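You operate a simulated robot arm through the tools that you are given. There is no shell and no other tool.

You are at the controls of a simulated two-armed robot. One attempt, no reset.

JOB
Pump the lift table level with the bench, slide the blue box across and lower the table again.
Fine: the box ends just clear of the table; set the speed knob to 3 before the table is all the way down.
Where things are to end (x, y in the base frame): blue box within 50 mm of [-3690, 2070].

The check looks at the end state, three seconds after you hand in, the way a careful person would. Anything else that was tipped, shoved, dropped, spilled or broken makes it a failure.

ROBOT AND FRAMES
Two 7-joint arms with fingered hands on one trunk, on a base that moves. Base frame: it is fixed to the floor where the robot stands at the start and does not move with it; the origin is under the middle of the robot, x ahead of it, y to its left, z up. Lengths are in mm, angles in rad, forces in N, time in s.
The left shoulder is at the start at [81, 241, 1492], the right one opposite. Each reaches about 1128 mm from its shoulder. Places, roughly: blue box [-3750, 1750, 750]; lift table [-3700, 1600, 700]; speed knob [-3600, 1200, 1000]. Payload 4.9 kg a hand.
The tool frame of a hand sits at the grasp point between the pads (the TCP): z along the fingers, y along the line on which they close. The tips reach 32 mm beyond it. The gripper opens to 200 mm; its body begins 89 mm behind the TCP. The gripper is a hand of 4 fingers: y runs from the thumb to the fingers, the wrist lies at [0, 0, -267] in the tool frame, and closing takes about 1.5 s.
Orientation is that of the tool frame in the base frame, as [roll, pitch, yaw] about the fixed x, y, z axes, in that order (R = Rz(yaw) Ry(pitch) Rx(roll)). With the fingers straight down and closing along the base's y, the tool's x points along the base's -x, its y along +y and its z along -z.

CONTROLS
- The arms move only by the tool jog_arm. It takes "left_moves", "right_moves" or both (then of equal length, played together; a hand with none holds still); each is a list of rows, each a list of 6 numbers: the shift along the base's x, y, z in units of 150 mm (1.0 is 150 mm), then the turn, a rotation vector about the base's x, y, z in units of 45 degrees (1.0 is 45 degrees). In form: [[x, y, z, wx, wy, wz], ...]. A call has 1 to 20 rows; each row is the pose to reach, as a shift and turn from the pose commanded when the call began. "left_claw" and "right_claw" are, for a hand that has rows, the opening, from 0 (shut) to 1 (fully open), set as the call begins (left out, the last holds). A call with a number of a shift or a turn outside -1 to 1 is refused whole. Each row takes 0.2 s and may step no farther than 50 mm and 0.15 rad from the row before; otherwise, or with a gripper value out of range, the whole call is refused. Where a pose cannot be reached the arm comes as near as it can. A force on the tool above 40 N (or 10 N above the force at the start of the call, whichever is more), or a blocked arm, ends the call early, and 0.2 s more pass. The fingers move at their own pace (about 72 mm/s each) and stop on an object; they squeeze with about 27 N. The grip force told is the motor's: it shows also when the fingers shut on nothing. Time passes only in rows, and 0.2 s behind the last, so rows that repeat a pose let the fingers close. The reply holds the time, the measured pose of the TCP, the force on the tool along the base axes, the opening and the grip force, in the units named above and with some noise, with the torque about the TCP (base axes, N m) and any sound that the robot's microphone picked up.
- Cameras (640 x 400 px; columns grow to the right, rows downward): "scene" is now at [117.2, -14.9, 1664.9]; the picture's right is [-0.15, -0.99, 0.00], its down [-0.59, 0.09, -0.80] and it looks along [0.79, -0.12, -0.60] (base axes); focal length 284 px, centre (320, 200). "left" rides on the left gripper at [-69, -69, -116] in its tool frame; the picture's right is [0.71, -0.71, 0.00], its down [0.54, 0.54, -0.64] and it looks along [0.45, 0.45, 0.77] (tool axes); focal length 226 px, centre (320, 200). "right" rides on the right gripper at [69, -69, -116] in its tool frame; the picture's right is [0.71, 0.71, 0.00], its down [-0.54, 0.54, -0.64] and it looks along [-0.45, 0.45, 0.77] (tool axes); focal length 226 px, centre (320, 200). There is no depth. A picture from a camera that has moved, and an enlarged one, comes with that camera's place and axes in the base frame and with its lens.
- snapshot(camera): a new picture of that camera. No time passes.
- lift_body(by): slides the trunk up (or, below 0, down) by that many mm; the arms and the scene camera ride with it, the base frame stays. It gives what a move gives, with no picture.
- drive_base(legs): drives the robot by 1 to 6 legs, each [ahead, left, turn to the left] in mm, mm and rad, along the robot's own axes; the way and the turn of a leg run together, so that a leg with both is an arc; at most 1500 mm and 3.142 rad a leg. The arms and the cameras ride along, it lands a little off, and it stops where it bumps. It gives what a move gives.
- move_fingers(finger1, finger2, finger3, thumb_bend, hand): sets how far each is bent, from 0 (flat) to 100 (curled in); at 30 the hand is open as for a grip, at 70 the pads meet at the TCP. One left out holds its place. A second passes; each finger stops where it meets its share of the squeeze, and holds until it gets a number again. A gripper value or a shape takes the hand back. It gives what a move gives, with no picture; readings hold the bend of each and the force on the fingers (four entries, about 0 where the hand has none), thumb and palm.
- hand_shape(shape, hand): the hand has 4 fingers and takes this shape, open, in about a second: jaw (thumb against the fingers, like two jaws); tri (thumb and two fingers); tip (a fingertip pinch); poke (one finger out to press); point (the index stretched); flat (the hand flat); cup (the hand cupped); fist (a fist). The gripper value then closes the fingers along that shape, each until it touches; the sizes above hold for jaw. It gives what a move gives, with no picture.
- head_to(pan, tilt): turns the head with the scene camera to pan (to the left, within 1.501 rad either way) and tilt (down, from -0.506 to 1.204), counted from straight ahead of the robot. It gives what a move gives.
- inspect(camera, box): a new picture of the part [left, top, right, bottom] of that camera's present view, enlarged. No time passes.
- job_done(): hands the job in; it is judged then, once.

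Nothing tells you exact positions but the pictures and the camera data. Unless the task says otherwise, let go and move clear before handing in.

The tools are called after "Emit:" as a command line: name --argument value ..., lists and objects as JSON in quotes. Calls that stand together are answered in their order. jog_arm: Moves the arms, as the interface text tells. Its arguments: {"type":"object","properties":{"left_moves":{"type":"array"},"left_claw":{"type":"number"},"right_moves":{"type":"array"},"right_claw":{"type":"number"}},"required":[]} The other tools are called the same way: lift_body (by) moves the trunk up or down; hand_shape (shape, hand) gives the hand a shape; move_fingers (finger1, finger2, finger3, thumb_bend, hand) moves the fingers one by one; drive_base (legs) drives the base; head_to (pan, tilt) turns the head that bears the scene camera; snapshot (camera) takes a picture; inspect (camera, box) takes an enlarged picture of a part of a camera's view; job_done () hands the job in.

At the start:

```text
clock: 0.0
left_tcp_pos: [723.8, 367.0, 1176.0]
left_orientation: [3.14, 0.0, -3.141]
left_wrist_force: [0.4, -0.1, -0.1]
left_moment: [-0.03, 0.03, 0.01]
left_width: 200.0
left_gripper_force: 0.0
left_shape: jaw
left_bend: [30.0, 30.0, 30.0, 30.0]
left_finger forces: [0.0, 0.0, 0.1, 0.0, 0.0, 0.1]
right_tcp_pos: [727.9, -358.7, 1189.9]
right_orientation: [3.141, 0.001, 3.141]
right_wrist_force: [-0.9, -0.4, 0.1]
right_moment: [-0.01, 0.0, 0.02]
right_width: 199.9
right_gripper_force: 0.1
right_shape: jaw
right_bend: [30.0, 30.0, 30.0, 30.0]
right_finger forces: [0.0, 0.0, 0.0, 0.0, 0.0, 0.1]
trunk travel left (down, up): [-400.0, 440.0]
robot x, y, heading: [0.8, 0.2, 0.003]
head pan, tilt (commanded): [-0.15, 0.644]
```

scene: 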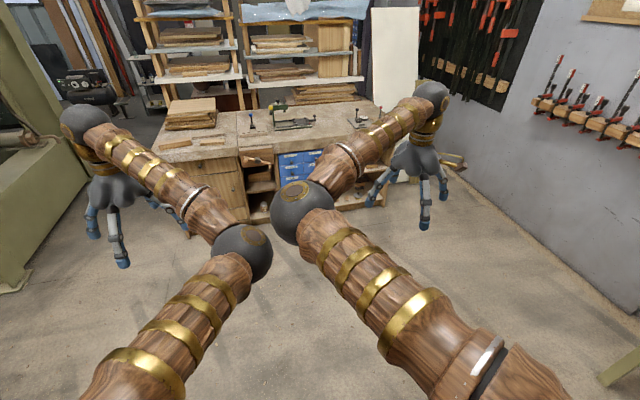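
right: 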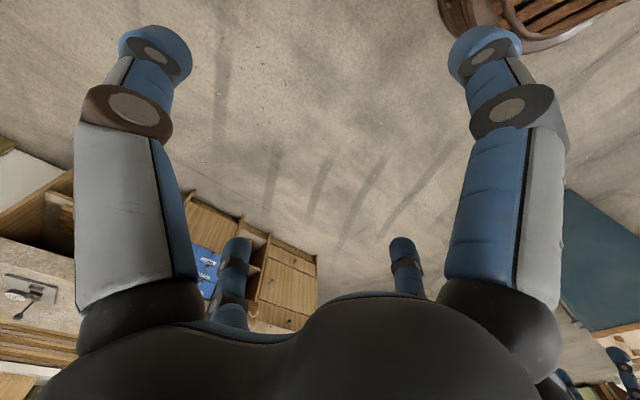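
left: 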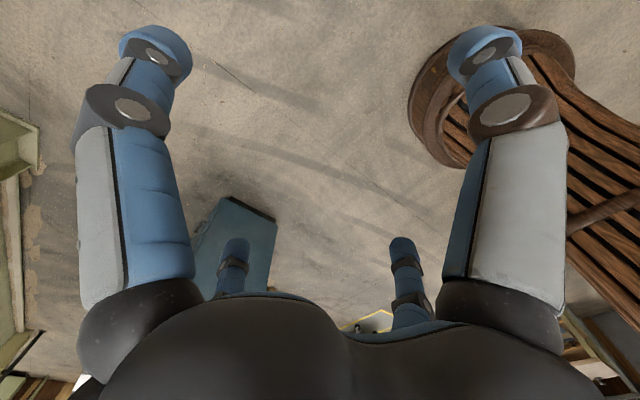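

The picture shows a workshop bench ahead of the robot, and the lift table should be well behind it and to its left, around [-3700, 1600]. I'll turn the robot on the spot to face that area and look before driving.

Emit:
drive_base --legs '[[0, 0, 2.73]]'

Emit:
head_to --pan 0.0 --tilt 0.25

Emit:
snapshot --camera "scene"

```text
clock: 6.8
left_tcp_pos: [-811.3, -36.2, 1174.4]
left_orientation: [3.142, 0.002, -0.423]
left_wrist_force: [0.3, -0.1, 0.0]
left_moment: [0.05, 0.01, 0.03]
left_width: 200.0
left_gripper_force: 0.1
left_shape: jaw
left_bend: [30.0, 30.0, 30.0, 30.0]
left_finger forces: [0.0, 0.0, 0.0, 0.0, 0.0, 0.0]
right_tcp_pos: [-515.1, 625.9, 1188.5]
right_orientation: [3.14, 0.0, -0.425]
right_wrist_force: [0.8, -0.6, 0.5]
right_moment: [-0.04, -0.04, -0.03]
right_width: 200.0
right_gripper_force: 0.1
right_shape: jaw
right_bend: [30.0, 30.0, 30.0, 30.0]
right_finger forces: [0.0, 0.0, 0.0, 0.0, 0.1, 0.0]
trunk travel left (down, up): [-400.0, 440.0]
robot x, y, heading: [0.2, 0.6, 2.715]
head pan, tilt (commanded): [-0.15, 0.644]
```

```text
clock: 7.7
left_tcp_pos: [-811.2, -35.9, 1174.9]
left_orientation: [3.142, 0.0, -0.425]
left_wrist_force: [0.1, 0.6, 0.7]
left_moment: [0.03, 0.01, 0.0]
left_width: 199.6
left_gripper_force: 0.1
left_shape: jaw
left_bend: [30.0, 30.0, 30.0, 30.0]
left_finger forces: [0.0, 0.0, 0.0, 0.0, 0.1, 0.1]
right_tcp_pos: [-516.3, 627.9, 1188.0]
right_orientation: [3.141, -0.001, -0.423]
right_wrist_force: [0.5, 0.0, -0.6]
right_moment: [0.01, 0.05, 0.0]
right_width: 199.9
right_gripper_force: 0.0
right_shape: jaw
right_bend: [30.0, 30.0, 30.0, 30.0]
right_finger forces: [0.0, 0.0, 0.0, 0.0, 0.1, 0.0]
trunk travel left (down, up): [-400.0, 440.0]
robot x, y, heading: [5.9, 0.3, 2.716]
head pan, tilt (commanded): [0.0, 0.25]
```

```text
taken
camera scene: at [-112.4, 49.1, 1700.9], right [0.41, 0.91, 0.0], down [0.23, -0.1, -0.97], along [-0.88, 0.4, -0.25], focal length 284 px, centre (320, 200)
```

scene: 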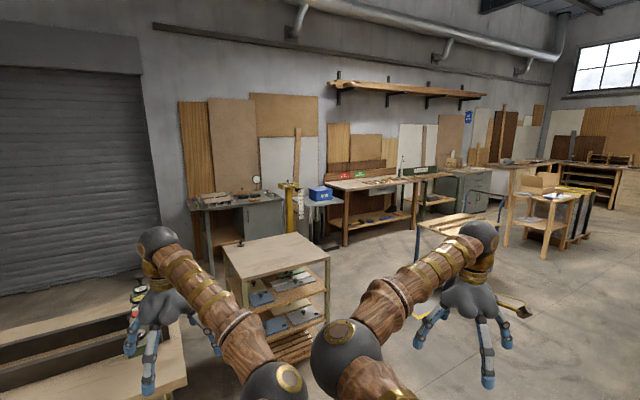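

Emit:
inspect --camera "scene" --box '[180, 150, 440, 312]'

Emit:
inspect --camera "scene" --box '[260, 160, 380, 235]'

```text
2.46 times, centred on (310, 231) of scene
camera zoom: at [-112.4, 49.1, 1700.9], right [0.41, 0.91, 0.0], down [0.23, -0.1, -0.97], along [-0.88, 0.4, -0.25], focal length 700 px, centre (345, 124)
```

zoom: 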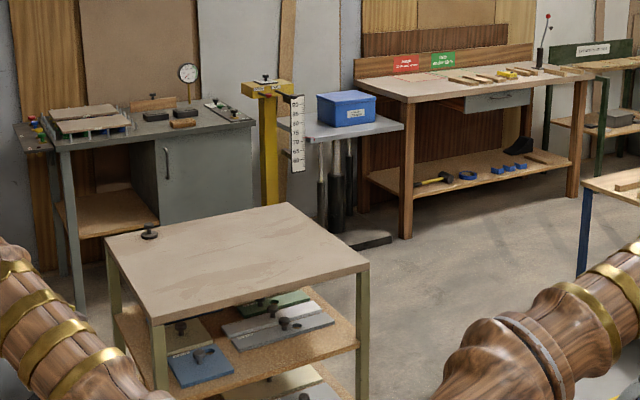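

```text
5.33 times, centred on (320, 198) of scene
camera zoom: at [-112.4, 49.1, 1700.9], right [0.41, 0.91, 0.0], down [0.23, -0.1, -0.97], along [-0.88, 0.4, -0.25], focal length 1516 px, centre (320, 213)
```

zoom: 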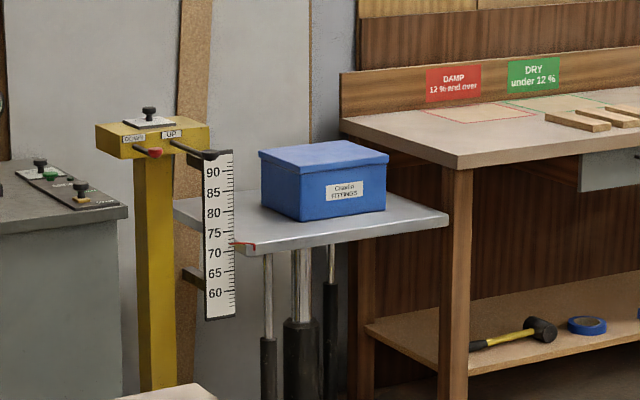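

I can see the lift table with the blue box beside the yellow column, and the bench with the DAMP and DRY zones to its right. A small tool table sits in the way, so I'll look to the sides before choosing a path.

Emit:
head_to --pan -0.8 --tilt 0.5

Emit:
snapshot --camera "scene"

```text
clock: 8.8
left_tcp_pos: [-811.6, -36.3, 1175.4]
left_orientation: [3.141, 0.001, -0.424]
left_wrist_force: [-0.8, 0.0, 0.1]
left_moment: [-0.01, -0.04, 0.02]
left_width: 200.0
left_gripper_force: 0.1
left_shape: jaw
left_bend: [30.0, 30.0, 30.0, 30.0]
left_finger forces: [0.1, 0.0, 0.0, 0.0, 0.0, 0.0]
right_tcp_pos: [-515.6, 627.3, 1189.4]
right_orientation: [-3.141, -0.001, -0.426]
right_wrist_force: [0.2, 0.5, 0.0]
right_moment: [0.0, -0.04, -0.03]
right_width: 199.7
right_gripper_force: 0.1
right_shape: jaw
right_bend: [30.0, 30.0, 30.0, 30.0]
right_finger forces: [0.0, 0.0, 0.0, 0.1, 0.0, 0.0]
trunk travel left (down, up): [-400.0, 440.0]
robot x, y, heading: [-2.1, 3.0, 2.717]
head pan, tilt (commanded): [-0.799, 0.499]
```

```text
taken
camera scene: at [-58.4, 96.2, 1677.9], right [0.94, 0.34, 0.0], down [0.16, -0.45, -0.88], along [-0.3, 0.83, -0.48], focal length 284 px, centre (320, 200)
```

scene: 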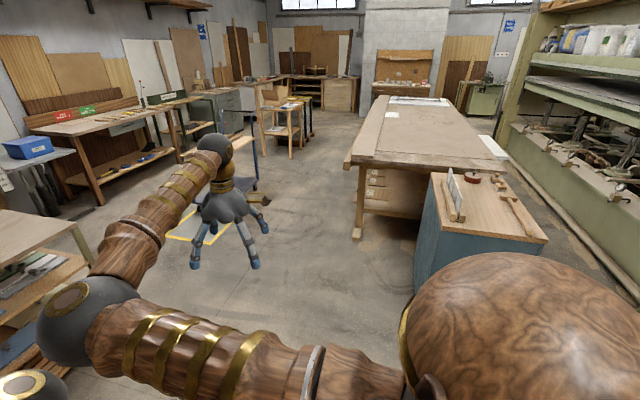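

The aisle on the right looks clear, apart from a trolley near yellow floor marks around [-2000, 2000]. I'll zoom in on that trolley before driving past it.

Emit:
inspect --camera "scene" --box '[0, 80, 320, 280]'

Emit:
snapshot --camera "right"

```text
2.00 times, centred on (160, 180) of scene
camera zoom: at [-58.4, 96.2, 1677.9], right [0.94, 0.34, 0.0], down [0.16, -0.45, -0.88], along [-0.3, 0.83, -0.48], focal length 568 px, centre (640, 240)
```

zoom: 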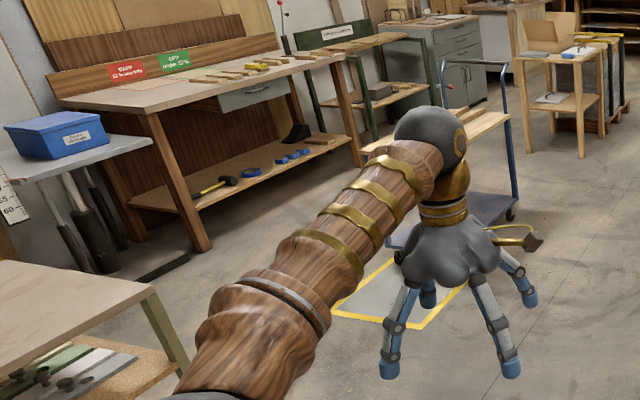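

```text
taken
camera right: at [-425.7, 661.4, 1306.0], right [0.35, -0.94, 0.0], down [-0.72, -0.27, 0.64], along [-0.6, -0.23, -0.77], focal length 226 px, centre (320, 200)
```

right: 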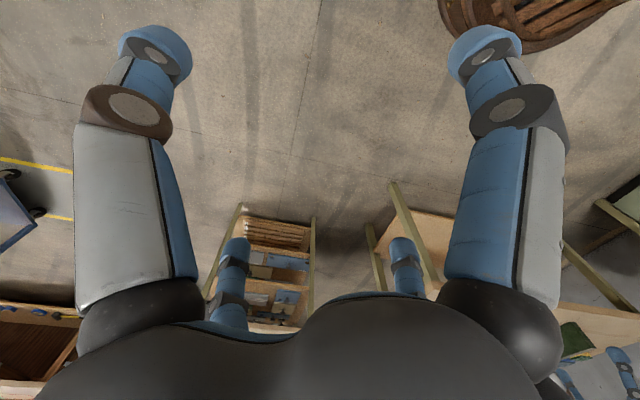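

The trolley sits behind the yellow marking (y above about 1800) and the tool table ends near y≈840. I'll go along y≈1320 between them, first to about [-1000, 1320], facing -x.

Emit:
drive_base --legs '[[1448, -780, 0.0], [0, 0, 0.424]]'

Emit:
head_to --pan 0.0 --tilt 0.3

Emit:
snapshot --camera "scene"

```text
refused: leg 1 is longer than a leg can be; nothing moved
```

```text
clock: 9.9
left_tcp_pos: [-811.3, -37.7, 1175.7]
left_orientation: [-3.141, 0.0, -0.423]
left_wrist_force: [0.1, 0.5, -0.6]
left_moment: [0.0, 0.03, -0.01]
left_width: 199.7
left_gripper_force: 0.0
left_shape: jaw
left_bend: [30.0, 30.0, 30.0, 30.0]
left_finger forces: [0.1, 0.1, 0.1, 0.0, 0.0, 0.1]
right_tcp_pos: [-516.7, 627.2, 1189.8]
right_orientation: [3.141, 0.002, -0.423]
right_wrist_force: [0.0, -0.2, -0.2]
right_moment: [0.0, -0.05, 0.0]
right_width: 199.7
right_gripper_force: 0.0
right_shape: jaw
right_bend: [30.0, 30.0, 30.0, 30.0]
right_finger forces: [0.0, 0.1, 0.1, 0.0, 0.1, 0.0]
trunk travel left (down, up): [-400.0, 440.0]
robot x, y, heading: [1.0, 1.7, 2.717]
head pan, tilt (commanded): [0.0, 0.3]
```

```text
taken
camera scene: at [-112.4, 49.2, 1696.2], right [0.41, 0.91, 0.0], down [0.27, -0.12, -0.96], along [-0.87, 0.39, -0.3], focal length 284 px, centre (320, 200)
```

scene: 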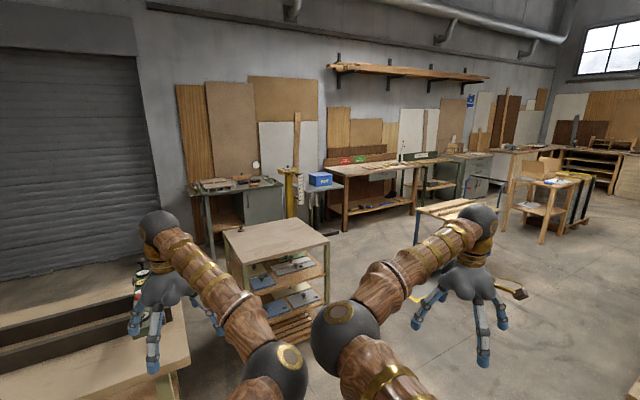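

The drive was refused because the first leg was longer than 1500 mm, and nothing moved. I'll split the same path into two shorter legs plus the turn.

Emit:
drive_base --legs '[[724, -390, 0.0], [724, -390, 0.0], [0, 0, 0.424]]'

Emit:
snapshot --camera "scene"

```text
clock: 19.5
left_tcp_pos: [-1707.4, 958.2, 1176.2]
left_orientation: [3.141, -0.001, -0.011]
left_wrist_force: [0.2, 0.2, 0.4]
left_moment: [0.0, -0.01, 0.0]
left_width: 200.0
left_gripper_force: 0.0
left_shape: jaw
left_bend: [30.0, 30.0, 30.0, 30.0]
left_finger forces: [0.0, 0.0, 0.0, 0.1, 0.0, 0.1]
right_tcp_pos: [-1704.5, 1683.1, 1189.9]
right_orientation: [3.141, -0.002, -0.01]
right_wrist_force: [-0.7, -0.1, 0.2]
right_moment: [-0.01, -0.01, 0.03]
right_width: 200.1
right_gripper_force: 0.1
right_shape: jaw
right_bend: [30.0, 30.0, 30.0, 30.0]
right_finger forces: [0.1, 0.0, 0.0, 0.1, 0.1, 0.0]
trunk travel left (down, up): [-400.0, 440.0]
robot x, y, heading: [-978.1, 1316.1, 3.135]
head pan, tilt (commanded): [0.0, 0.3]
```

```text
taken
camera scene: at [-1103.0, 1317.0, 1696.2], right [0.01, 1.0, 0.0], down [0.3, 0.0, -0.96], along [-0.96, 0.01, -0.3], focal length 284 px, centre (320, 200)
```

scene: 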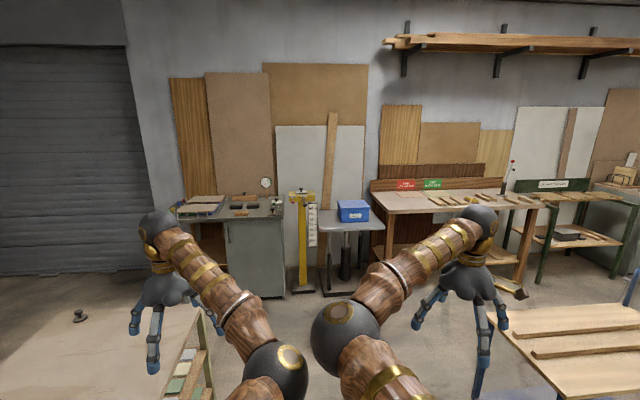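

Emit:
inspect --camera "scene" --box '[265, 165, 425, 265]'

Emit:
inspect --camera "scene" --box '[270, 175, 350, 225]'

Emit:
inspect --camera "scene" --box '[240, 180, 560, 300]'

```text
4.00 times, centred on (345, 215) of scene
camera zoom: at [-1103.0, 1317.0, 1696.2], right [0.01, 1.0, 0.0], down [0.3, 0.0, -0.96], along [-0.96, 0.01, -0.3], focal length 1137 px, centre (220, 140)
```

zoom: 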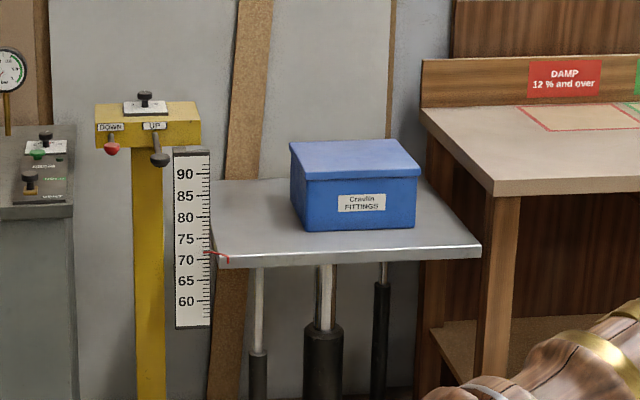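

```text
8.00 times, centred on (310, 200) of scene
camera zoom: at [-1103.0, 1317.0, 1696.2], right [0.01, 1.0, 0.0], down [0.3, 0.0, -0.96], along [-0.96, 0.01, -0.3], focal length 2274 px, centre (400, 200)
```

zoom: 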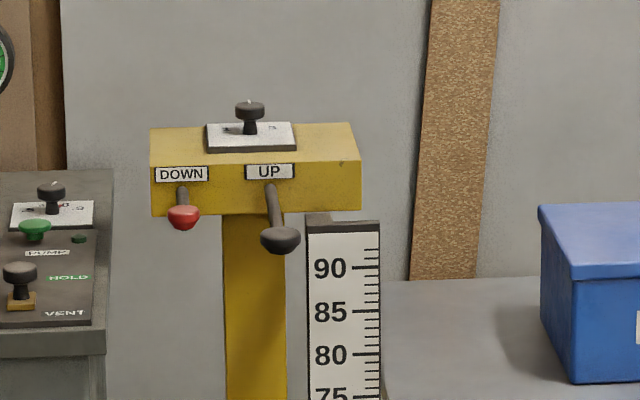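

```text
2.00 times, centred on (400, 240) of scene
camera zoom: at [-1103.0, 1317.0, 1696.2], right [0.01, 1.0, 0.0], down [0.3, 0.0, -0.96], along [-0.96, 0.01, -0.3], focal length 568 px, centre (160, 120)
```

zoom: 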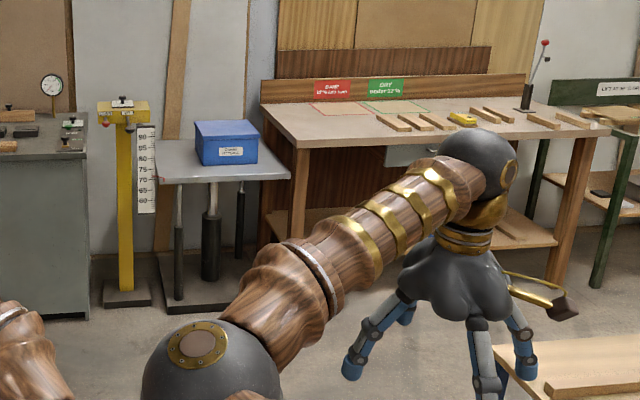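

The column carries DOWN (red) and UP (black) levers on the front and a dial knob on top. The scale reads about 71 cm, and the bench is higher. I'll drive straight ahead between the tool table and the trolley for a closer look.

Emit:
drive_base --legs '[[1300, -60, 0.0]]'

Emit:
head_to --pan 0.0 --tilt 0.5

Emit:
snapshot --camera "scene"

```text
clock: 26.1
left_tcp_pos: [-3006.6, 1025.2, 1175.5]
left_orientation: [3.141, 0.001, -0.008]
left_wrist_force: [-0.3, 0.6, -0.6]
left_moment: [0.01, 0.01, 0.03]
left_width: 199.8
left_gripper_force: 0.1
left_shape: jaw
left_bend: [30.0, 30.0, 30.0, 30.0]
left_finger forces: [0.1, 0.1, 0.1, 0.1, 0.1, 0.0]
right_tcp_pos: [-3005.1, 1752.1, 1189.0]
right_orientation: [-3.141, -0.001, -0.007]
right_wrist_force: [0.1, -0.2, 0.5]
right_moment: [0.01, 0.01, -0.01]
right_width: 199.9
right_gripper_force: 0.0
right_shape: jaw
right_bend: [30.0, 30.0, 30.0, 30.0]
right_finger forces: [0.0, 0.1, 0.0, 0.1, 0.0, 0.0]
trunk travel left (down, up): [-400.0, 440.0]
robot x, y, heading: [-2278.7, 1391.5, 3.133]
head pan, tilt (commanded): [0.0, 0.3]
```

```text
clock: 26.8
left_tcp_pos: [-3006.9, 1025.9, 1175.0]
left_orientation: [3.141, 0.001, -0.005]
left_wrist_force: [-0.3, 0.2, -0.3]
left_moment: [-0.02, 0.01, 0.03]
left_width: 199.9
left_gripper_force: 0.1
left_shape: jaw
left_bend: [30.0, 30.0, 30.0, 30.0]
left_finger forces: [0.0, 0.1, 0.1, 0.0, 0.1, 0.1]
right_tcp_pos: [-3004.7, 1751.3, 1189.6]
right_orientation: [3.14, 0.0, -0.007]
right_wrist_force: [0.5, -0.2, 0.2]
right_moment: [-0.03, -0.02, -0.03]
right_width: 199.7
right_gripper_force: 0.1
right_shape: jaw
right_bend: [30.0, 30.0, 30.0, 30.0]
right_finger forces: [0.0, 0.1, 0.1, 0.0, 0.1, 0.0]
trunk travel left (down, up): [-400.0, 440.0]
robot x, y, heading: [-2282.0, 1384.2, 3.133]
head pan, tilt (commanded): [0.0, 0.499]
```

```text
taken
camera scene: at [-2400.6, 1386.4, 1677.9], right [0.01, 1.0, 0.0], down [0.48, 0.0, -0.88], along [-0.88, 0.01, -0.48], focal length 284 px, centre (320, 200)
```

scene: 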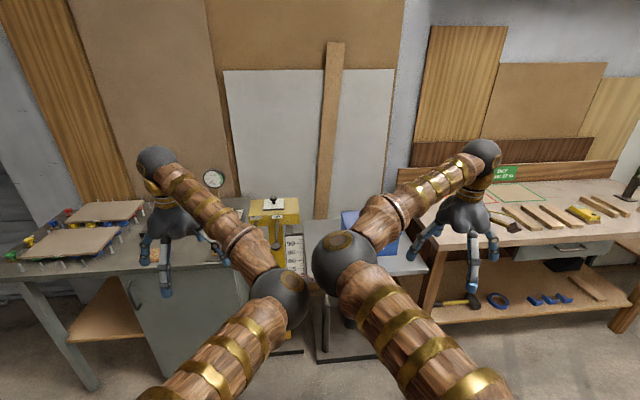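

My arms hide part of the view here, so I'll zoom in on the column, the lift table and the bench edge separately.

Emit:
inspect --camera "scene" --box '[220, 180, 380, 280]'

Emit:
inspect --camera "scene" --box '[235, 185, 315, 235]'

Emit:
inspect --camera "scene" --box '[340, 150, 540, 275]'

Emit:
snapshot --camera "right"

Emit:
snapshot --camera "left"

```text
4.00 times, centred on (300, 230) of scene
camera zoom: at [-2400.6, 1386.4, 1677.9], right [0.01, 1.0, 0.0], down [0.48, 0.0, -0.88], along [-0.88, 0.01, -0.48], focal length 1137 px, centre (400, 80)
```

zoom: 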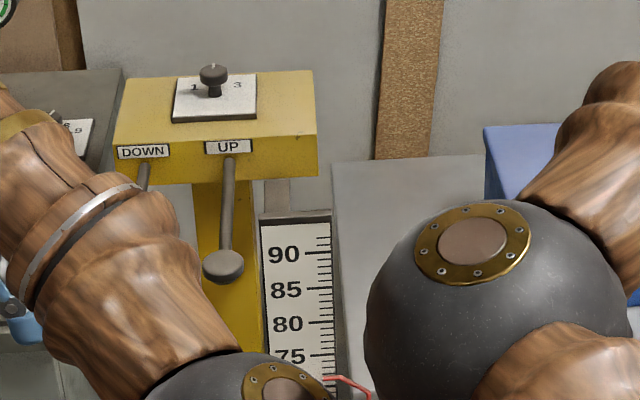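

```text
8.00 times, centred on (275, 210) of scene
camera zoom: at [-2400.6, 1386.4, 1677.9], right [0.01, 1.0, 0.0], down [0.48, 0.0, -0.88], along [-0.88, 0.01, -0.48], focal length 2274 px, centre (680, 120)
```

zoom: 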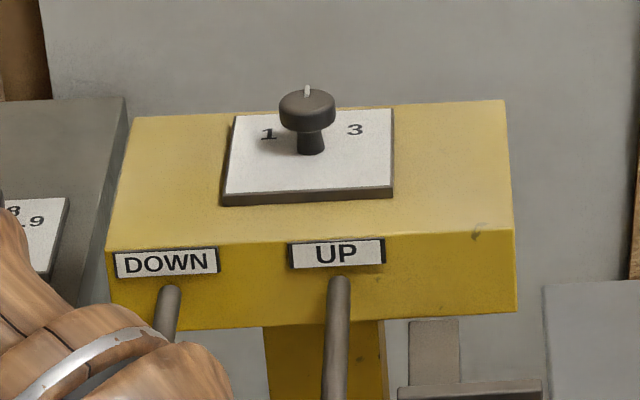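

```text
3.20 times, centred on (440, 212) of scene
camera zoom: at [-2400.6, 1386.4, 1677.9], right [0.01, 1.0, 0.0], down [0.48, 0.0, -0.88], along [-0.88, 0.01, -0.48], focal length 910 px, centre (-64, 160)
```

zoom: 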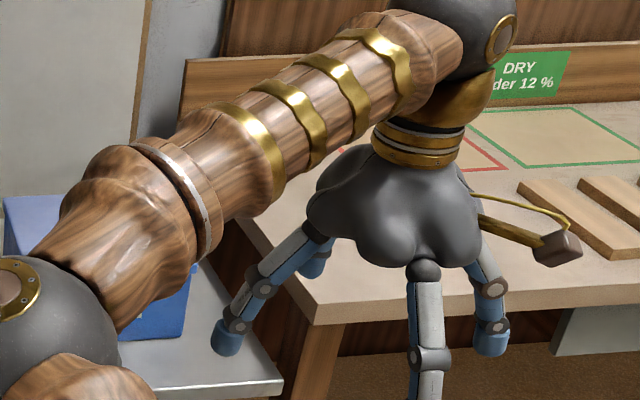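

```text
taken
camera right: at [-2936.6, 1820.1, 1305.9], right [0.7, -0.71, 0.0], down [-0.55, -0.54, 0.64], along [-0.46, -0.45, -0.77], focal length 226 px, centre (320, 200)
```

right: 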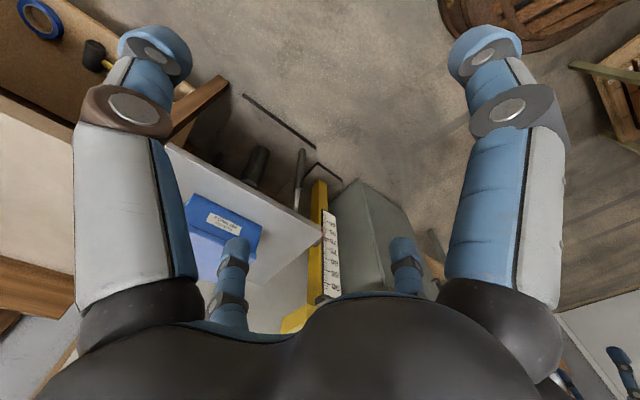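

```text
taken
camera left: at [-3075.3, 1095.6, 1291.4], right [0.71, 0.7, 0.0], down [0.54, -0.55, 0.64], along [0.45, -0.46, -0.77], focal length 226 px, centre (320, 200)
```

left: 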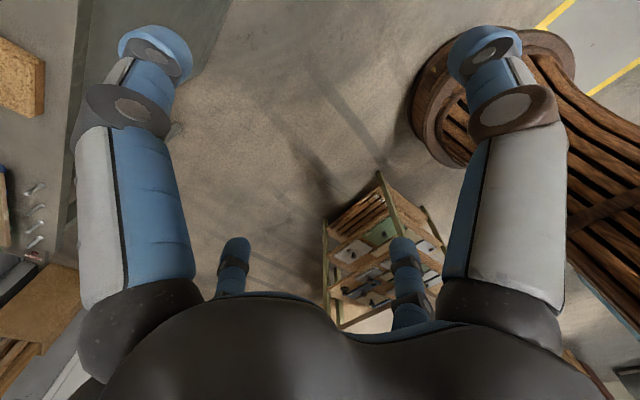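

The speed knob points at the middle position, between 1 and 3. The UP lever is a handle sticking out toward the robot, with its ball near [-3305, 1214, 972], and the bench top is at about z=864 with its left edge near y=1920. I'll drive closer, keeping the hands above everything.

Emit:
drive_base --legs '[[420, -110, 0.008]]'

Emit:
head_to --pan 0.3 --tilt 0.75

Emit:
snapshot --camera "scene"

Emit:
snapshot --camera "right"

Emit:
snapshot --camera "left"

```text
clock: 29.4
left_tcp_pos: [-3422.4, 1132.4, 1175.7]
left_orientation: [-3.141, -0.002, -0.003]
left_wrist_force: [0.2, -0.1, 0.2]
left_moment: [0.02, 0.02, -0.01]
left_width: 199.9
left_gripper_force: 0.1
left_shape: jaw
left_bend: [30.0, 30.0, 30.0, 30.0]
left_finger forces: [0.0, 0.1, 0.0, 0.1, 0.0, 0.0]
right_tcp_pos: [-3423.3, 1859.0, 1191.0]
right_orientation: [-3.141, -0.001, -0.003]
right_wrist_force: [0.2, -0.8, 1.0]
right_moment: [0.0, 0.03, -0.03]
right_width: 199.9
right_gripper_force: 0.0
right_shape: jaw
right_bend: [30.0, 30.0, 30.0, 30.0]
right_finger forces: [0.0, 0.0, 0.1, 0.0, 0.0, 0.0]
trunk travel left (down, up): [-400.0, 440.0]
robot x, y, heading: [-2695.4, 1497.8, 3.135]
head pan, tilt (commanded): [0.0, 0.499]
```

```text
clock: 30.2
left_tcp_pos: [-3423.9, 1132.4, 1174.8]
left_orientation: [3.14, -0.001, -0.001]
left_wrist_force: [0.1, 0.0, 0.2]
left_moment: [0.0, -0.06, -0.01]
left_width: 199.5
left_gripper_force: 0.0
left_shape: jaw
left_bend: [30.0, 30.0, 30.0, 30.0]
left_finger forces: [0.0, 0.0, 0.0, 0.0, 0.0, 0.0]
right_tcp_pos: [-3426.1, 1859.1, 1188.9]
right_orientation: [3.141, -0.002, -0.001]
right_wrist_force: [1.1, 0.1, -0.8]
right_moment: [-0.02, 0.0, -0.01]
right_width: 200.0
right_gripper_force: 0.1
right_shape: jaw
right_bend: [30.0, 30.0, 30.0, 30.0]
right_finger forces: [0.1, 0.0, 0.0, 0.0, 0.1, 0.0]
trunk travel left (down, up): [-400.0, 440.0]
robot x, y, heading: [-2697.2, 1500.9, 3.139]
head pan, tilt (commanded): [0.3, 0.75]
```

```text
taken
camera scene: at [-2807.3, 1473.0, 1655.9], right [-0.29, 0.96, 0.0], down [0.65, 0.2, -0.73], along [-0.7, -0.22, -0.68], focal length 284 px, centre (320, 200)
```

scene: 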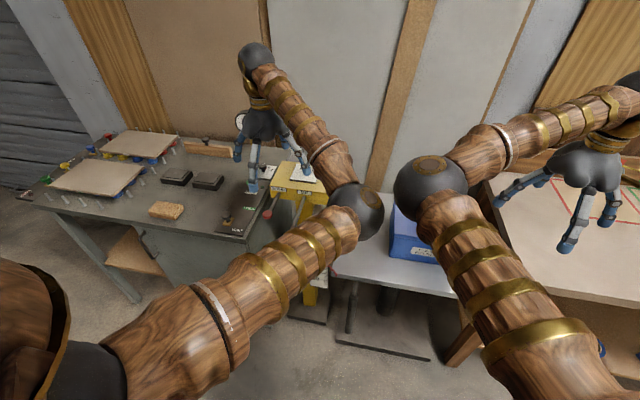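

```text
taken
camera right: at [-3357.4, 1928.1, 1305.7], right [0.71, -0.71, 0.0], down [-0.54, -0.54, 0.64], along [-0.46, -0.45, -0.77], focal length 226 px, centre (320, 200)
```

right: 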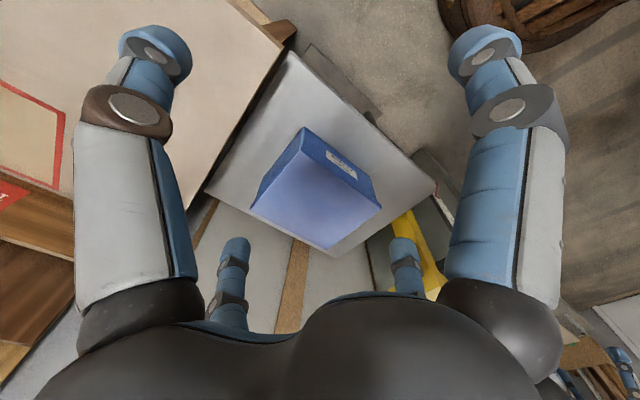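

```text
taken
camera left: at [-3491.9, 1202.7, 1291.2], right [0.71, 0.71, 0.0], down [0.54, -0.54, 0.64], along [0.45, -0.46, -0.77], focal length 226 px, centre (320, 200)
```

left: 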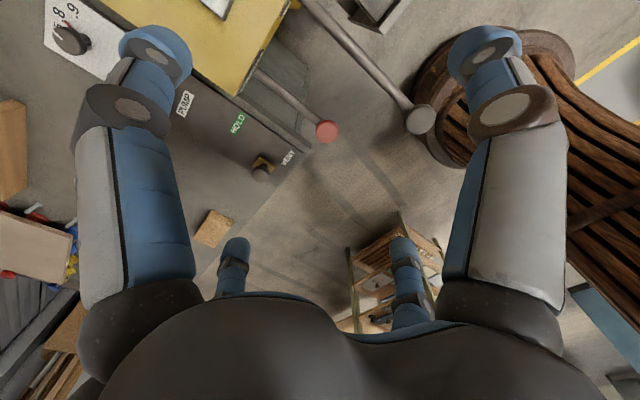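

The left wrist camera shows both levers clearly. UP's ball is near [-3307, 1215, 972] and DOWN's ball near [-3387, 1108, 972]. Next I'll zoom in on the box and the gap between table and bench to measure them.

Emit:
inspect --camera "right" --box '[180, 20, 460, 290]'

Emit:
inspect --camera "left" --box '[180, 0, 460, 175]'

Emit:
inspect --camera "scene" --box '[230, 140, 390, 240]'

```text
1.48 times, centred on (320, 155) of right
camera zoom: at [-3357.4, 1928.1, 1305.7], right [0.71, -0.71, 0.0], down [-0.54, -0.54, 0.64], along [-0.46, -0.45, -0.77], focal length 335 px, centre (320, 267)
```

zoom: 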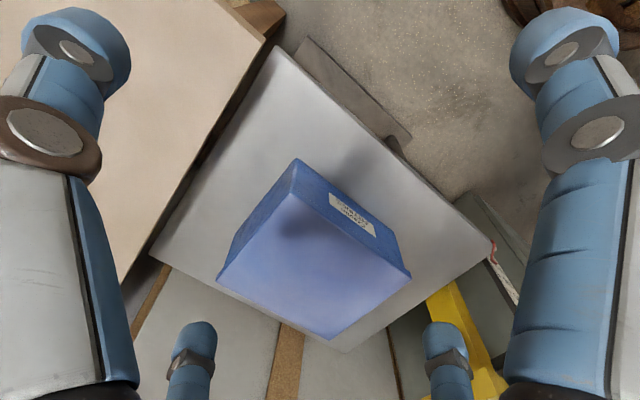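

```text
2.29 times, centred on (320, 88) of left
camera zoom: at [-3491.9, 1202.7, 1291.2], right [0.71, 0.71, 0.0], down [0.54, -0.54, 0.64], along [0.45, -0.46, -0.77], focal length 517 px, centre (320, 457)
```

zoom: 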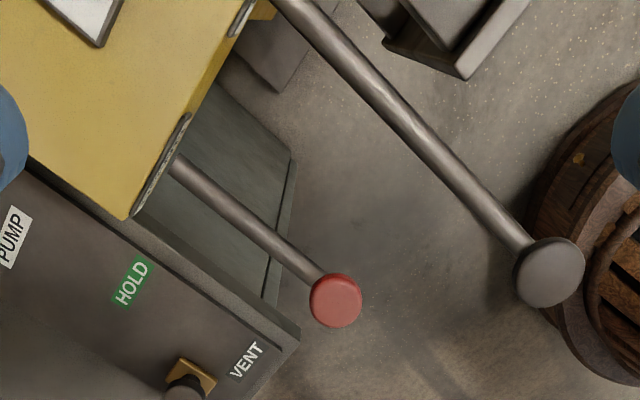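

```text
4.00 times, centred on (310, 190) of scene
camera zoom: at [-2807.3, 1473.0, 1655.9], right [-0.29, 0.96, 0.0], down [0.65, 0.2, -0.73], along [-0.7, -0.22, -0.68], focal length 1137 px, centre (360, 240)
```

zoom: 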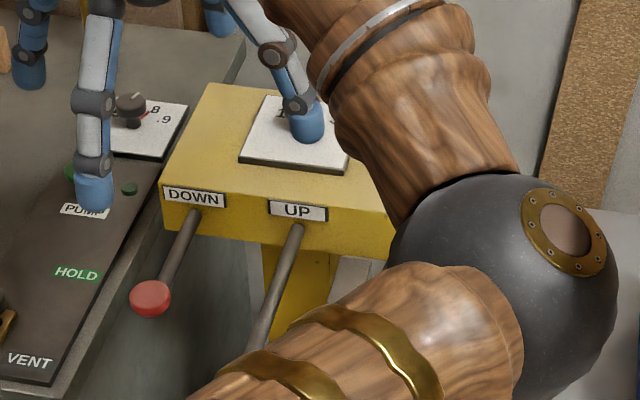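

I need sharper corner positions for the box, so I'll zoom in tighter with the right wrist camera.

Emit:
inspect --camera "right" --box '[240, 110, 400, 260]'

Emit:
inspect --camera "right" --box '[180, 0, 340, 100]'

Emit:
hand_shape --hand "left" --shape "fist"

Emit:
snapshot --camera "left"

Emit:
inspect --camera "scene" --box '[200, 30, 360, 230]'

```text
2.67 times, centred on (320, 185) of right
camera zoom: at [-3357.4, 1928.1, 1305.7], right [0.71, -0.71, 0.0], down [-0.54, -0.54, 0.64], along [-0.46, -0.45, -0.77], focal length 603 px, centre (320, 240)
```

zoom: 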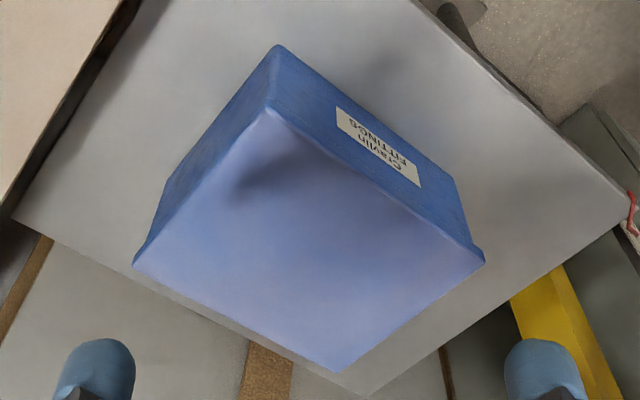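

```text
4.00 times, centred on (260, 50) of right
camera zoom: at [-3357.4, 1928.1, 1305.7], right [0.71, -0.71, 0.0], down [-0.54, -0.54, 0.64], along [-0.46, -0.45, -0.77], focal length 904 px, centre (560, 800)
```

zoom: 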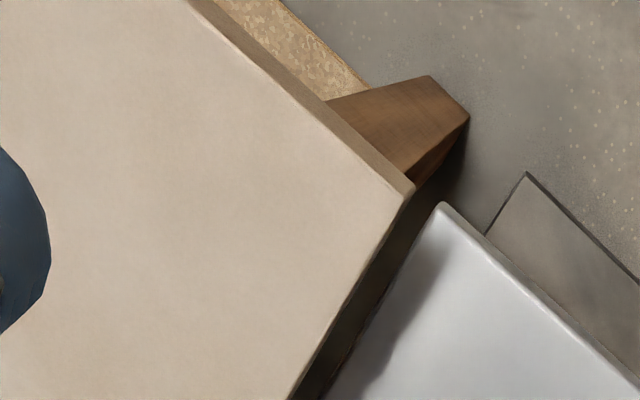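

```text
clock: 31.1
left_tcp_pos: [-3422.1, 1133.3, 1174.3]
left_orientation: [-3.141, -0.001, -0.003]
left_wrist_force: [-0.1, 0.6, 0.4]
left_moment: [0.0, 0.02, 0.01]
left_width: 0.0
left_gripper_force: 0.0
left_shape: fist
left_bend: [100.0, 100.0, 100.0, 62.0]
left_finger forces: [0.0, 0.0, 0.0, 0.1, 0.0, 0.0]
right_tcp_pos: [-3424.8, 1858.4, 1189.7]
right_orientation: [3.141, -0.001, -0.001]
right_wrist_force: [0.4, -0.5, 0.1]
right_moment: [0.01, 0.0, 0.0]
right_width: 199.9
right_gripper_force: 0.1
right_shape: jaw
right_bend: [30.0, 30.0, 30.0, 30.0]
right_finger forces: [0.0, 0.1, 0.0, 0.0, 0.0, 0.0]
trunk travel left (down, up): [-400.0, 440.0]
robot x, y, heading: [-2700.2, 1498.5, 3.137]
head pan, tilt (commanded): [0.3, 0.75]
```

```text
taken
camera left: at [-3491.2, 1202.5, 1291.7], right [0.71, 0.71, 0.0], down [0.54, -0.54, 0.64], along [0.45, -0.46, -0.77], focal length 226 px, centre (320, 200)
```

left: 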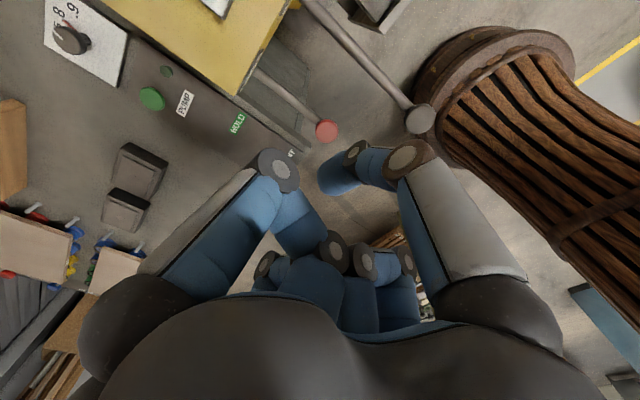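

```text
2.00 times, centred on (280, 130) of scene
camera zoom: at [-2806.3, 1472.7, 1655.9], right [-0.29, 0.96, 0.0], down [0.65, 0.2, -0.73], along [-0.7, -0.22, -0.68], focal length 568 px, centre (400, 340)
```

zoom: 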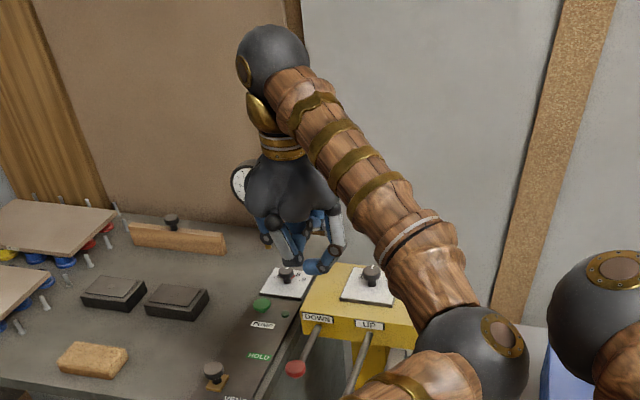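

The whole cell, table and box included, is turned by about 0.1 rad. The box centre is near [-3650, 1655], so the slide runs roughly 415 mm along the cell's own y-axis. Next I'll open the left hand partway, turn it 45°, and bring it above the UP lever's ball.

Emit:
hand_shape --hand "left" --shape "jaw"

Emit:
jog_arm --left_moves '[[0.13, 0.1, 0, 0, 0, 0.167], [0.26, 0.19, 0, 0, 0, 0.333], [0.38, 0.29, 0, 0, 0, 0.5], [0.51, 0.38, 0, 0, 0, 0.667], [0.64, 0.48, 0, 0, 0, 0.833], [0.767, 0.573, 0, 0, 0, 1.0], [0.767, 0.573, 0, 0, 0, 1.0]]' --left_claw 0.55

Emit:
snapshot --camera "left"

Emit:
snapshot --camera "scene"

```text
clock: 32.0
left_tcp_pos: [-3422.0, 1133.6, 1175.4]
left_orientation: [3.14, 0.002, -0.001]
left_wrist_force: [-0.6, -0.6, -0.1]
left_moment: [-0.02, 0.0, -0.03]
left_width: 200.0
left_gripper_force: 0.1
left_shape: jaw
left_bend: [30.0, 30.0, 30.0, 30.0]
left_finger forces: [0.1, 0.1, 0.1, 0.0, 0.0, 0.0]
right_tcp_pos: [-3424.6, 1858.3, 1188.3]
right_orientation: [3.141, -0.001, -0.003]
right_wrist_force: [-1.1, 1.2, 0.2]
right_moment: [0.0, -0.02, -0.01]
right_width: 199.7
right_gripper_force: 0.0
right_shape: jaw
right_bend: [30.0, 30.0, 30.0, 30.0]
right_finger forces: [0.0, 0.0, 0.0, 0.0, 0.0, 0.1]
trunk travel left (down, up): [-400.0, 440.0]
robot x, y, heading: [-2699.6, 1497.9, 3.14]
head pan, tilt (commanded): [0.3, 0.75]
```

```text
clock: 33.5
left_tcp_pos: [-3292.3, 1130.7, 1165.7]
left_orientation: [3.118, -0.006, 0.92]
left_wrist_force: [-0.2, 0.1, -0.6]
left_moment: [-0.02, -0.06, 0.0]
left_width: 110.3
left_gripper_force: 0.1
left_shape: jaw
left_bend: [36.0, 36.0, 36.0, 34.0]
left_finger forces: [0.0, 0.0, 0.1, 0.0, 0.0, 0.0]
right_tcp_pos: [-3424.7, 1867.1, 1196.8]
right_orientation: [3.132, 0.013, -0.018]
right_wrist_force: [0.5, -0.2, -0.2]
right_moment: [0.01, 0.02, -0.01]
right_width: 199.9
right_gripper_force: 0.1
right_shape: jaw
right_bend: [30.0, 30.0, 30.0, 30.0]
right_finger forces: [0.1, 0.1, 0.1, 0.1, 0.1, 0.0]
trunk travel left (down, up): [-400.0, 440.0]
robot x, y, heading: [-2697.0, 1495.5, 3.137]
head pan, tilt (commanded): [0.3, 0.75]
stopped in row 7 (left hand): the arm was blocked; the commanded pose is now the measured one
```

```text
taken
camera left: at [-3391.3, 1118.8, 1279.8], right [-0.13, 0.99, -0.01], down [0.74, 0.11, 0.66], along [0.65, 0.08, -0.75], focal length 226 px, centre (320, 200)
```

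left: 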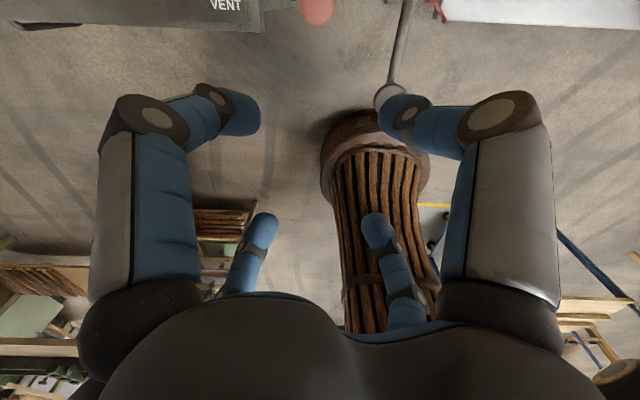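

```text
taken
camera scene: at [-2805.9, 1472.9, 1655.9], right [-0.29, 0.96, 0.0], down [0.65, 0.2, -0.73], along [-0.7, -0.22, -0.68], focal length 284 px, centre (320, 200)
```

scene: 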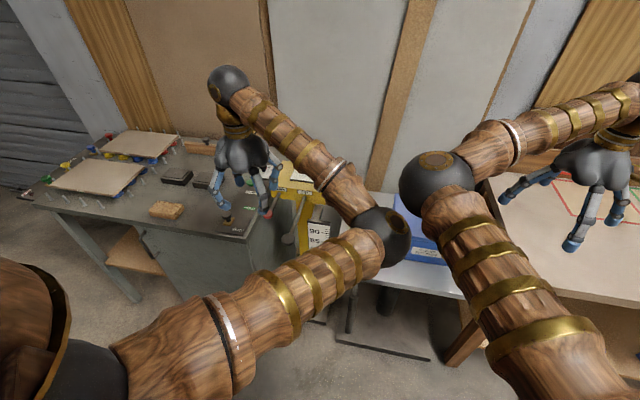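

The elbows met and blocked the left arm, and the right arm was nudged a few millimetres. I'll turn the left hand back and bring the arm home a little, then shift the base instead of reaching inward.

Emit:
jog_arm --left_moves '[[-0.05, -0.02, 0.01, 0, 0, -0.167], [-0.1, -0.03, 0.02, 0, 0, -0.333], [-0.15, -0.05, 0.03, 0, 0, -0.5], [-0.2, -0.06, 0.04, 0, 0, -0.667], [-0.25, -0.08, 0.05, 0, 0, -0.833], [-0.3, -0.1, 0.06, 0, 0, -1.0], [-0.3, -0.1, 0.06, 0, 0, -1.0]]'

Emit:
snapshot --camera "scene"

```text
clock: 35.1
left_tcp_pos: [-3337.8, 1115.5, 1174.8]
left_orientation: [3.121, -0.005, 0.133]
left_wrist_force: [0.3, -0.5, 0.7]
left_moment: [-0.04, -0.03, 0.03]
left_width: 110.5
left_gripper_force: 0.0
left_shape: jaw
left_bend: [36.0, 36.0, 36.0, 34.0]
left_finger forces: [0.1, 0.1, 0.0, 0.1, 0.0, 0.1]
right_tcp_pos: [-3426.8, 1868.5, 1197.4]
right_orientation: [3.132, 0.011, -0.016]
right_wrist_force: [-0.7, 0.1, 0.1]
right_moment: [-0.03, -0.02, 0.0]
right_width: 199.9
right_gripper_force: 0.1
right_shape: jaw
right_bend: [30.0, 30.0, 30.0, 30.0]
right_finger forces: [0.0, 0.0, 0.0, 0.0, 0.1, 0.0]
trunk travel left (down, up): [-400.0, 440.0]
robot x, y, heading: [-2694.8, 1495.2, 3.142]
head pan, tilt (commanded): [0.3, 0.75]
```

```text
taken
camera scene: at [-2806.3, 1472.9, 1655.9], right [-0.29, 0.96, 0.0], down [0.65, 0.2, -0.73], along [-0.7, -0.22, -0.68], focal length 284 px, centre (320, 200)
```

scene: 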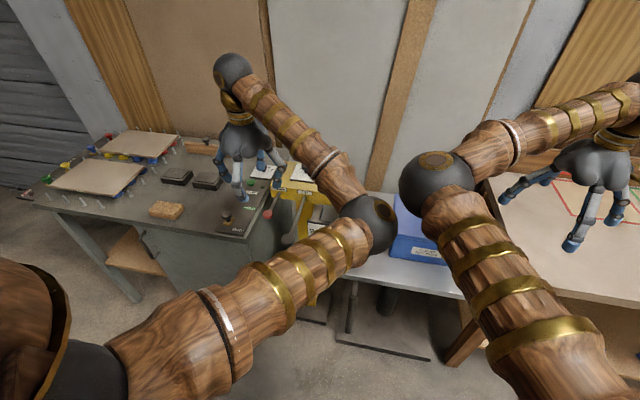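

The elbows point inward, so reaching inward with both arms crowds them together. I'll move the base about 145 mm to its right, which puts the lever on the left arm's outer side.

Emit:
drive_base --legs '[[0, -150, 0.0]]'

Emit:
snapshot --camera "left"

```text
clock: 36.4
left_tcp_pos: [-3337.0, 1263.5, 1173.5]
left_orientation: [3.12, -0.007, 0.137]
left_wrist_force: [-0.7, 0.0, 0.4]
left_moment: [0.06, 0.01, -0.01]
left_width: 110.4
left_gripper_force: 0.1
left_shape: jaw
left_bend: [36.0, 36.0, 36.0, 34.0]
left_finger forces: [0.1, 0.1, 0.1, 0.0, 0.0, 0.1]
right_tcp_pos: [-3424.8, 2015.0, 1197.3]
right_orientation: [3.135, 0.013, -0.016]
right_wrist_force: [0.5, 0.4, 0.0]
right_moment: [0.04, -0.02, 0.03]
right_width: 199.7
right_gripper_force: 0.0
right_shape: jaw
right_bend: [30.0, 30.0, 30.0, 30.0]
right_finger forces: [0.1, 0.1, 0.0, 0.0, 0.0, 0.0]
trunk travel left (down, up): [-400.0, 440.0]
robot x, y, heading: [-2699.7, 1649.4, 3.144]
head pan, tilt (commanded): [0.3, 0.75]
```

```text
taken
camera left: at [-3415.8, 1324.4, 1288.3], right [0.61, 0.8, -0.01], down [0.6, -0.45, 0.66], along [0.52, -0.4, -0.75], focal length 226 px, centre (320, 200)
```

left: 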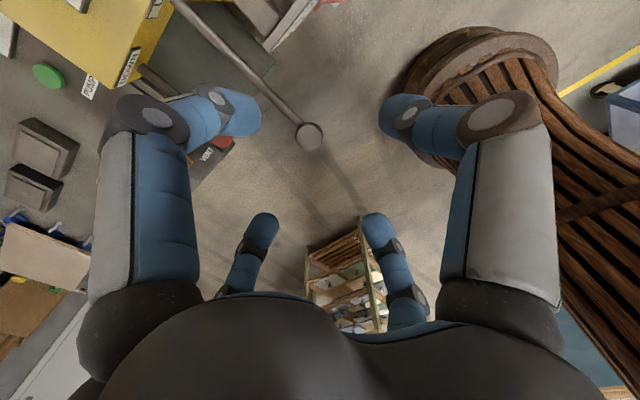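

The elbows are clear now and the camera again puts the UP ball near [-3306, 1218, 971]. I'll centre the left hand over it and turn it so the fingers straddle the rod.

Emit:
jog_arm --left_moves '[[0.04, -0.06, 0, 0, 0, 0.166], [0.08, -0.12, 0, 0, 0, 0.332], [0.12, -0.18, 0, 0, 0, 0.498], [0.16, -0.24, 0, 0, 0, 0.664], [0.2, -0.303, 0, 0, 0, 0.83], [0.2, -0.303, 0, 0, 0, 0.83]]'

Emit:
snapshot --camera "left"

Emit:
snapshot --camera "scene"

```text
clock: 37.8
left_tcp_pos: [-3308.0, 1219.5, 1174.2]
left_orientation: [3.12, -0.005, 0.789]
left_wrist_force: [0.6, -0.7, -0.4]
left_moment: [-0.04, 0.01, 0.0]
left_width: 110.7
left_gripper_force: 0.2
left_shape: jaw
left_bend: [36.0, 36.0, 36.0, 34.0]
left_finger forces: [0.1, 0.0, 0.1, 0.0, 0.1, 0.1]
right_tcp_pos: [-3426.0, 2016.4, 1196.3]
right_orientation: [3.132, 0.012, -0.014]
right_wrist_force: [0.2, 0.5, 0.2]
right_moment: [-0.01, -0.01, 0.0]
right_width: 199.9
right_gripper_force: 0.0
right_shape: jaw
right_bend: [30.0, 30.0, 30.0, 30.0]
right_finger forces: [0.0, 0.0, 0.0, 0.1, 0.0, 0.0]
trunk travel left (down, up): [-400.0, 440.0]
robot x, y, heading: [-2694.4, 1650.4, 3.146]
head pan, tilt (commanded): [0.3, 0.75]
```

```text
taken
camera left: at [-3406.8, 1220.6, 1288.7], right [0.0, 1.0, -0.01], down [0.75, 0.01, 0.66], along [0.66, -0.01, -0.75], focal length 226 px, centre (320, 200)
```

left: 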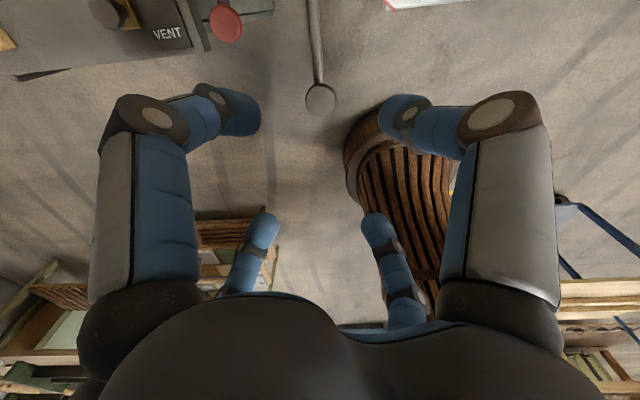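

```text
taken
camera scene: at [-2806.4, 1623.0, 1655.9], right [-0.3, 0.96, 0.0], down [0.65, 0.2, -0.73], along [-0.7, -0.22, -0.68], focal length 284 px, centre (320, 200)
```

scene: 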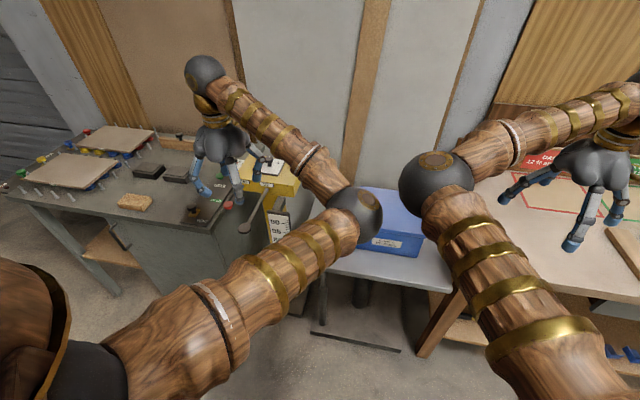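

The ball is directly below the tool point, at about [-3309, 1217]. I'll lower the hand in two stages so the fingers come down around it.

Emit:
jog_arm --left_moves '[[0, -0.01, -0.25, 0, 0, 0], [0, -0.01, -0.5, 0, 0, 0], [0, -0.01, -0.75, 0, 0, 0], [0, -0.01, -0.95, 0, 0, 0], [0, -0.01, -0.95, 0, 0, 0]]'

Emit:
snapshot --camera "left"

Emit:
inspect --camera "scene" --box '[180, 120, 340, 270]'

```text
clock: 39.0
left_tcp_pos: [-3305.2, 1218.2, 1031.6]
left_orientation: [3.122, -0.005, 0.787]
left_wrist_force: [0.2, -0.1, 0.0]
left_moment: [0.0, 0.0, 0.0]
left_width: 110.2
left_gripper_force: 0.0
left_shape: jaw
left_bend: [36.0, 36.0, 36.0, 34.0]
left_finger forces: [0.0, 0.0, 0.1, 0.0, 0.0, 0.0]
right_tcp_pos: [-3426.0, 2016.8, 1197.6]
right_orientation: [3.132, 0.013, -0.016]
right_wrist_force: [-0.7, 0.6, 0.6]
right_moment: [0.0, 0.0, 0.01]
right_width: 199.7
right_gripper_force: 0.1
right_shape: jaw
right_bend: [30.0, 30.0, 30.0, 30.0]
right_finger forces: [0.0, 0.0, 0.0, 0.0, 0.0, 0.0]
trunk travel left (down, up): [-400.0, 440.0]
robot x, y, heading: [-2696.8, 1647.1, 3.14]
head pan, tilt (commanded): [0.3, 0.75]
```

```text
taken
camera left: at [-3406.4, 1218.7, 1146.1], right [0.0, 1.0, -0.01], down [0.75, 0.01, 0.66], along [0.66, -0.01, -0.75], focal length 226 px, centre (320, 200)
```

left: 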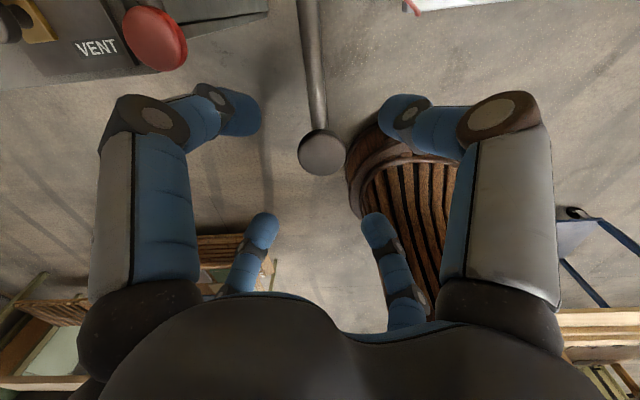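

```text
2.67 times, centred on (260, 195) of scene
camera zoom: at [-2806.1, 1622.6, 1655.9], right [-0.3, 0.96, 0.0], down [0.65, 0.2, -0.73], along [-0.7, -0.22, -0.68], focal length 758 px, centre (480, 213)
```

zoom: 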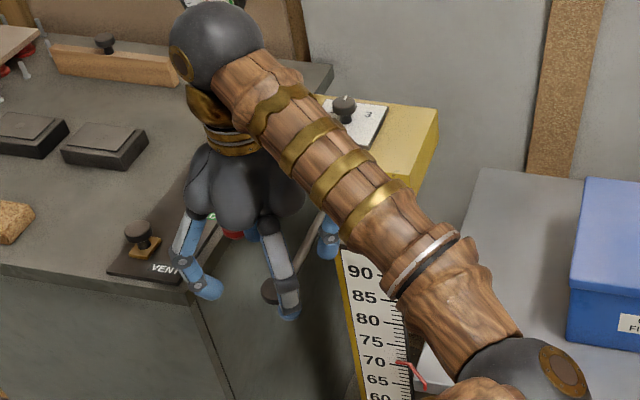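

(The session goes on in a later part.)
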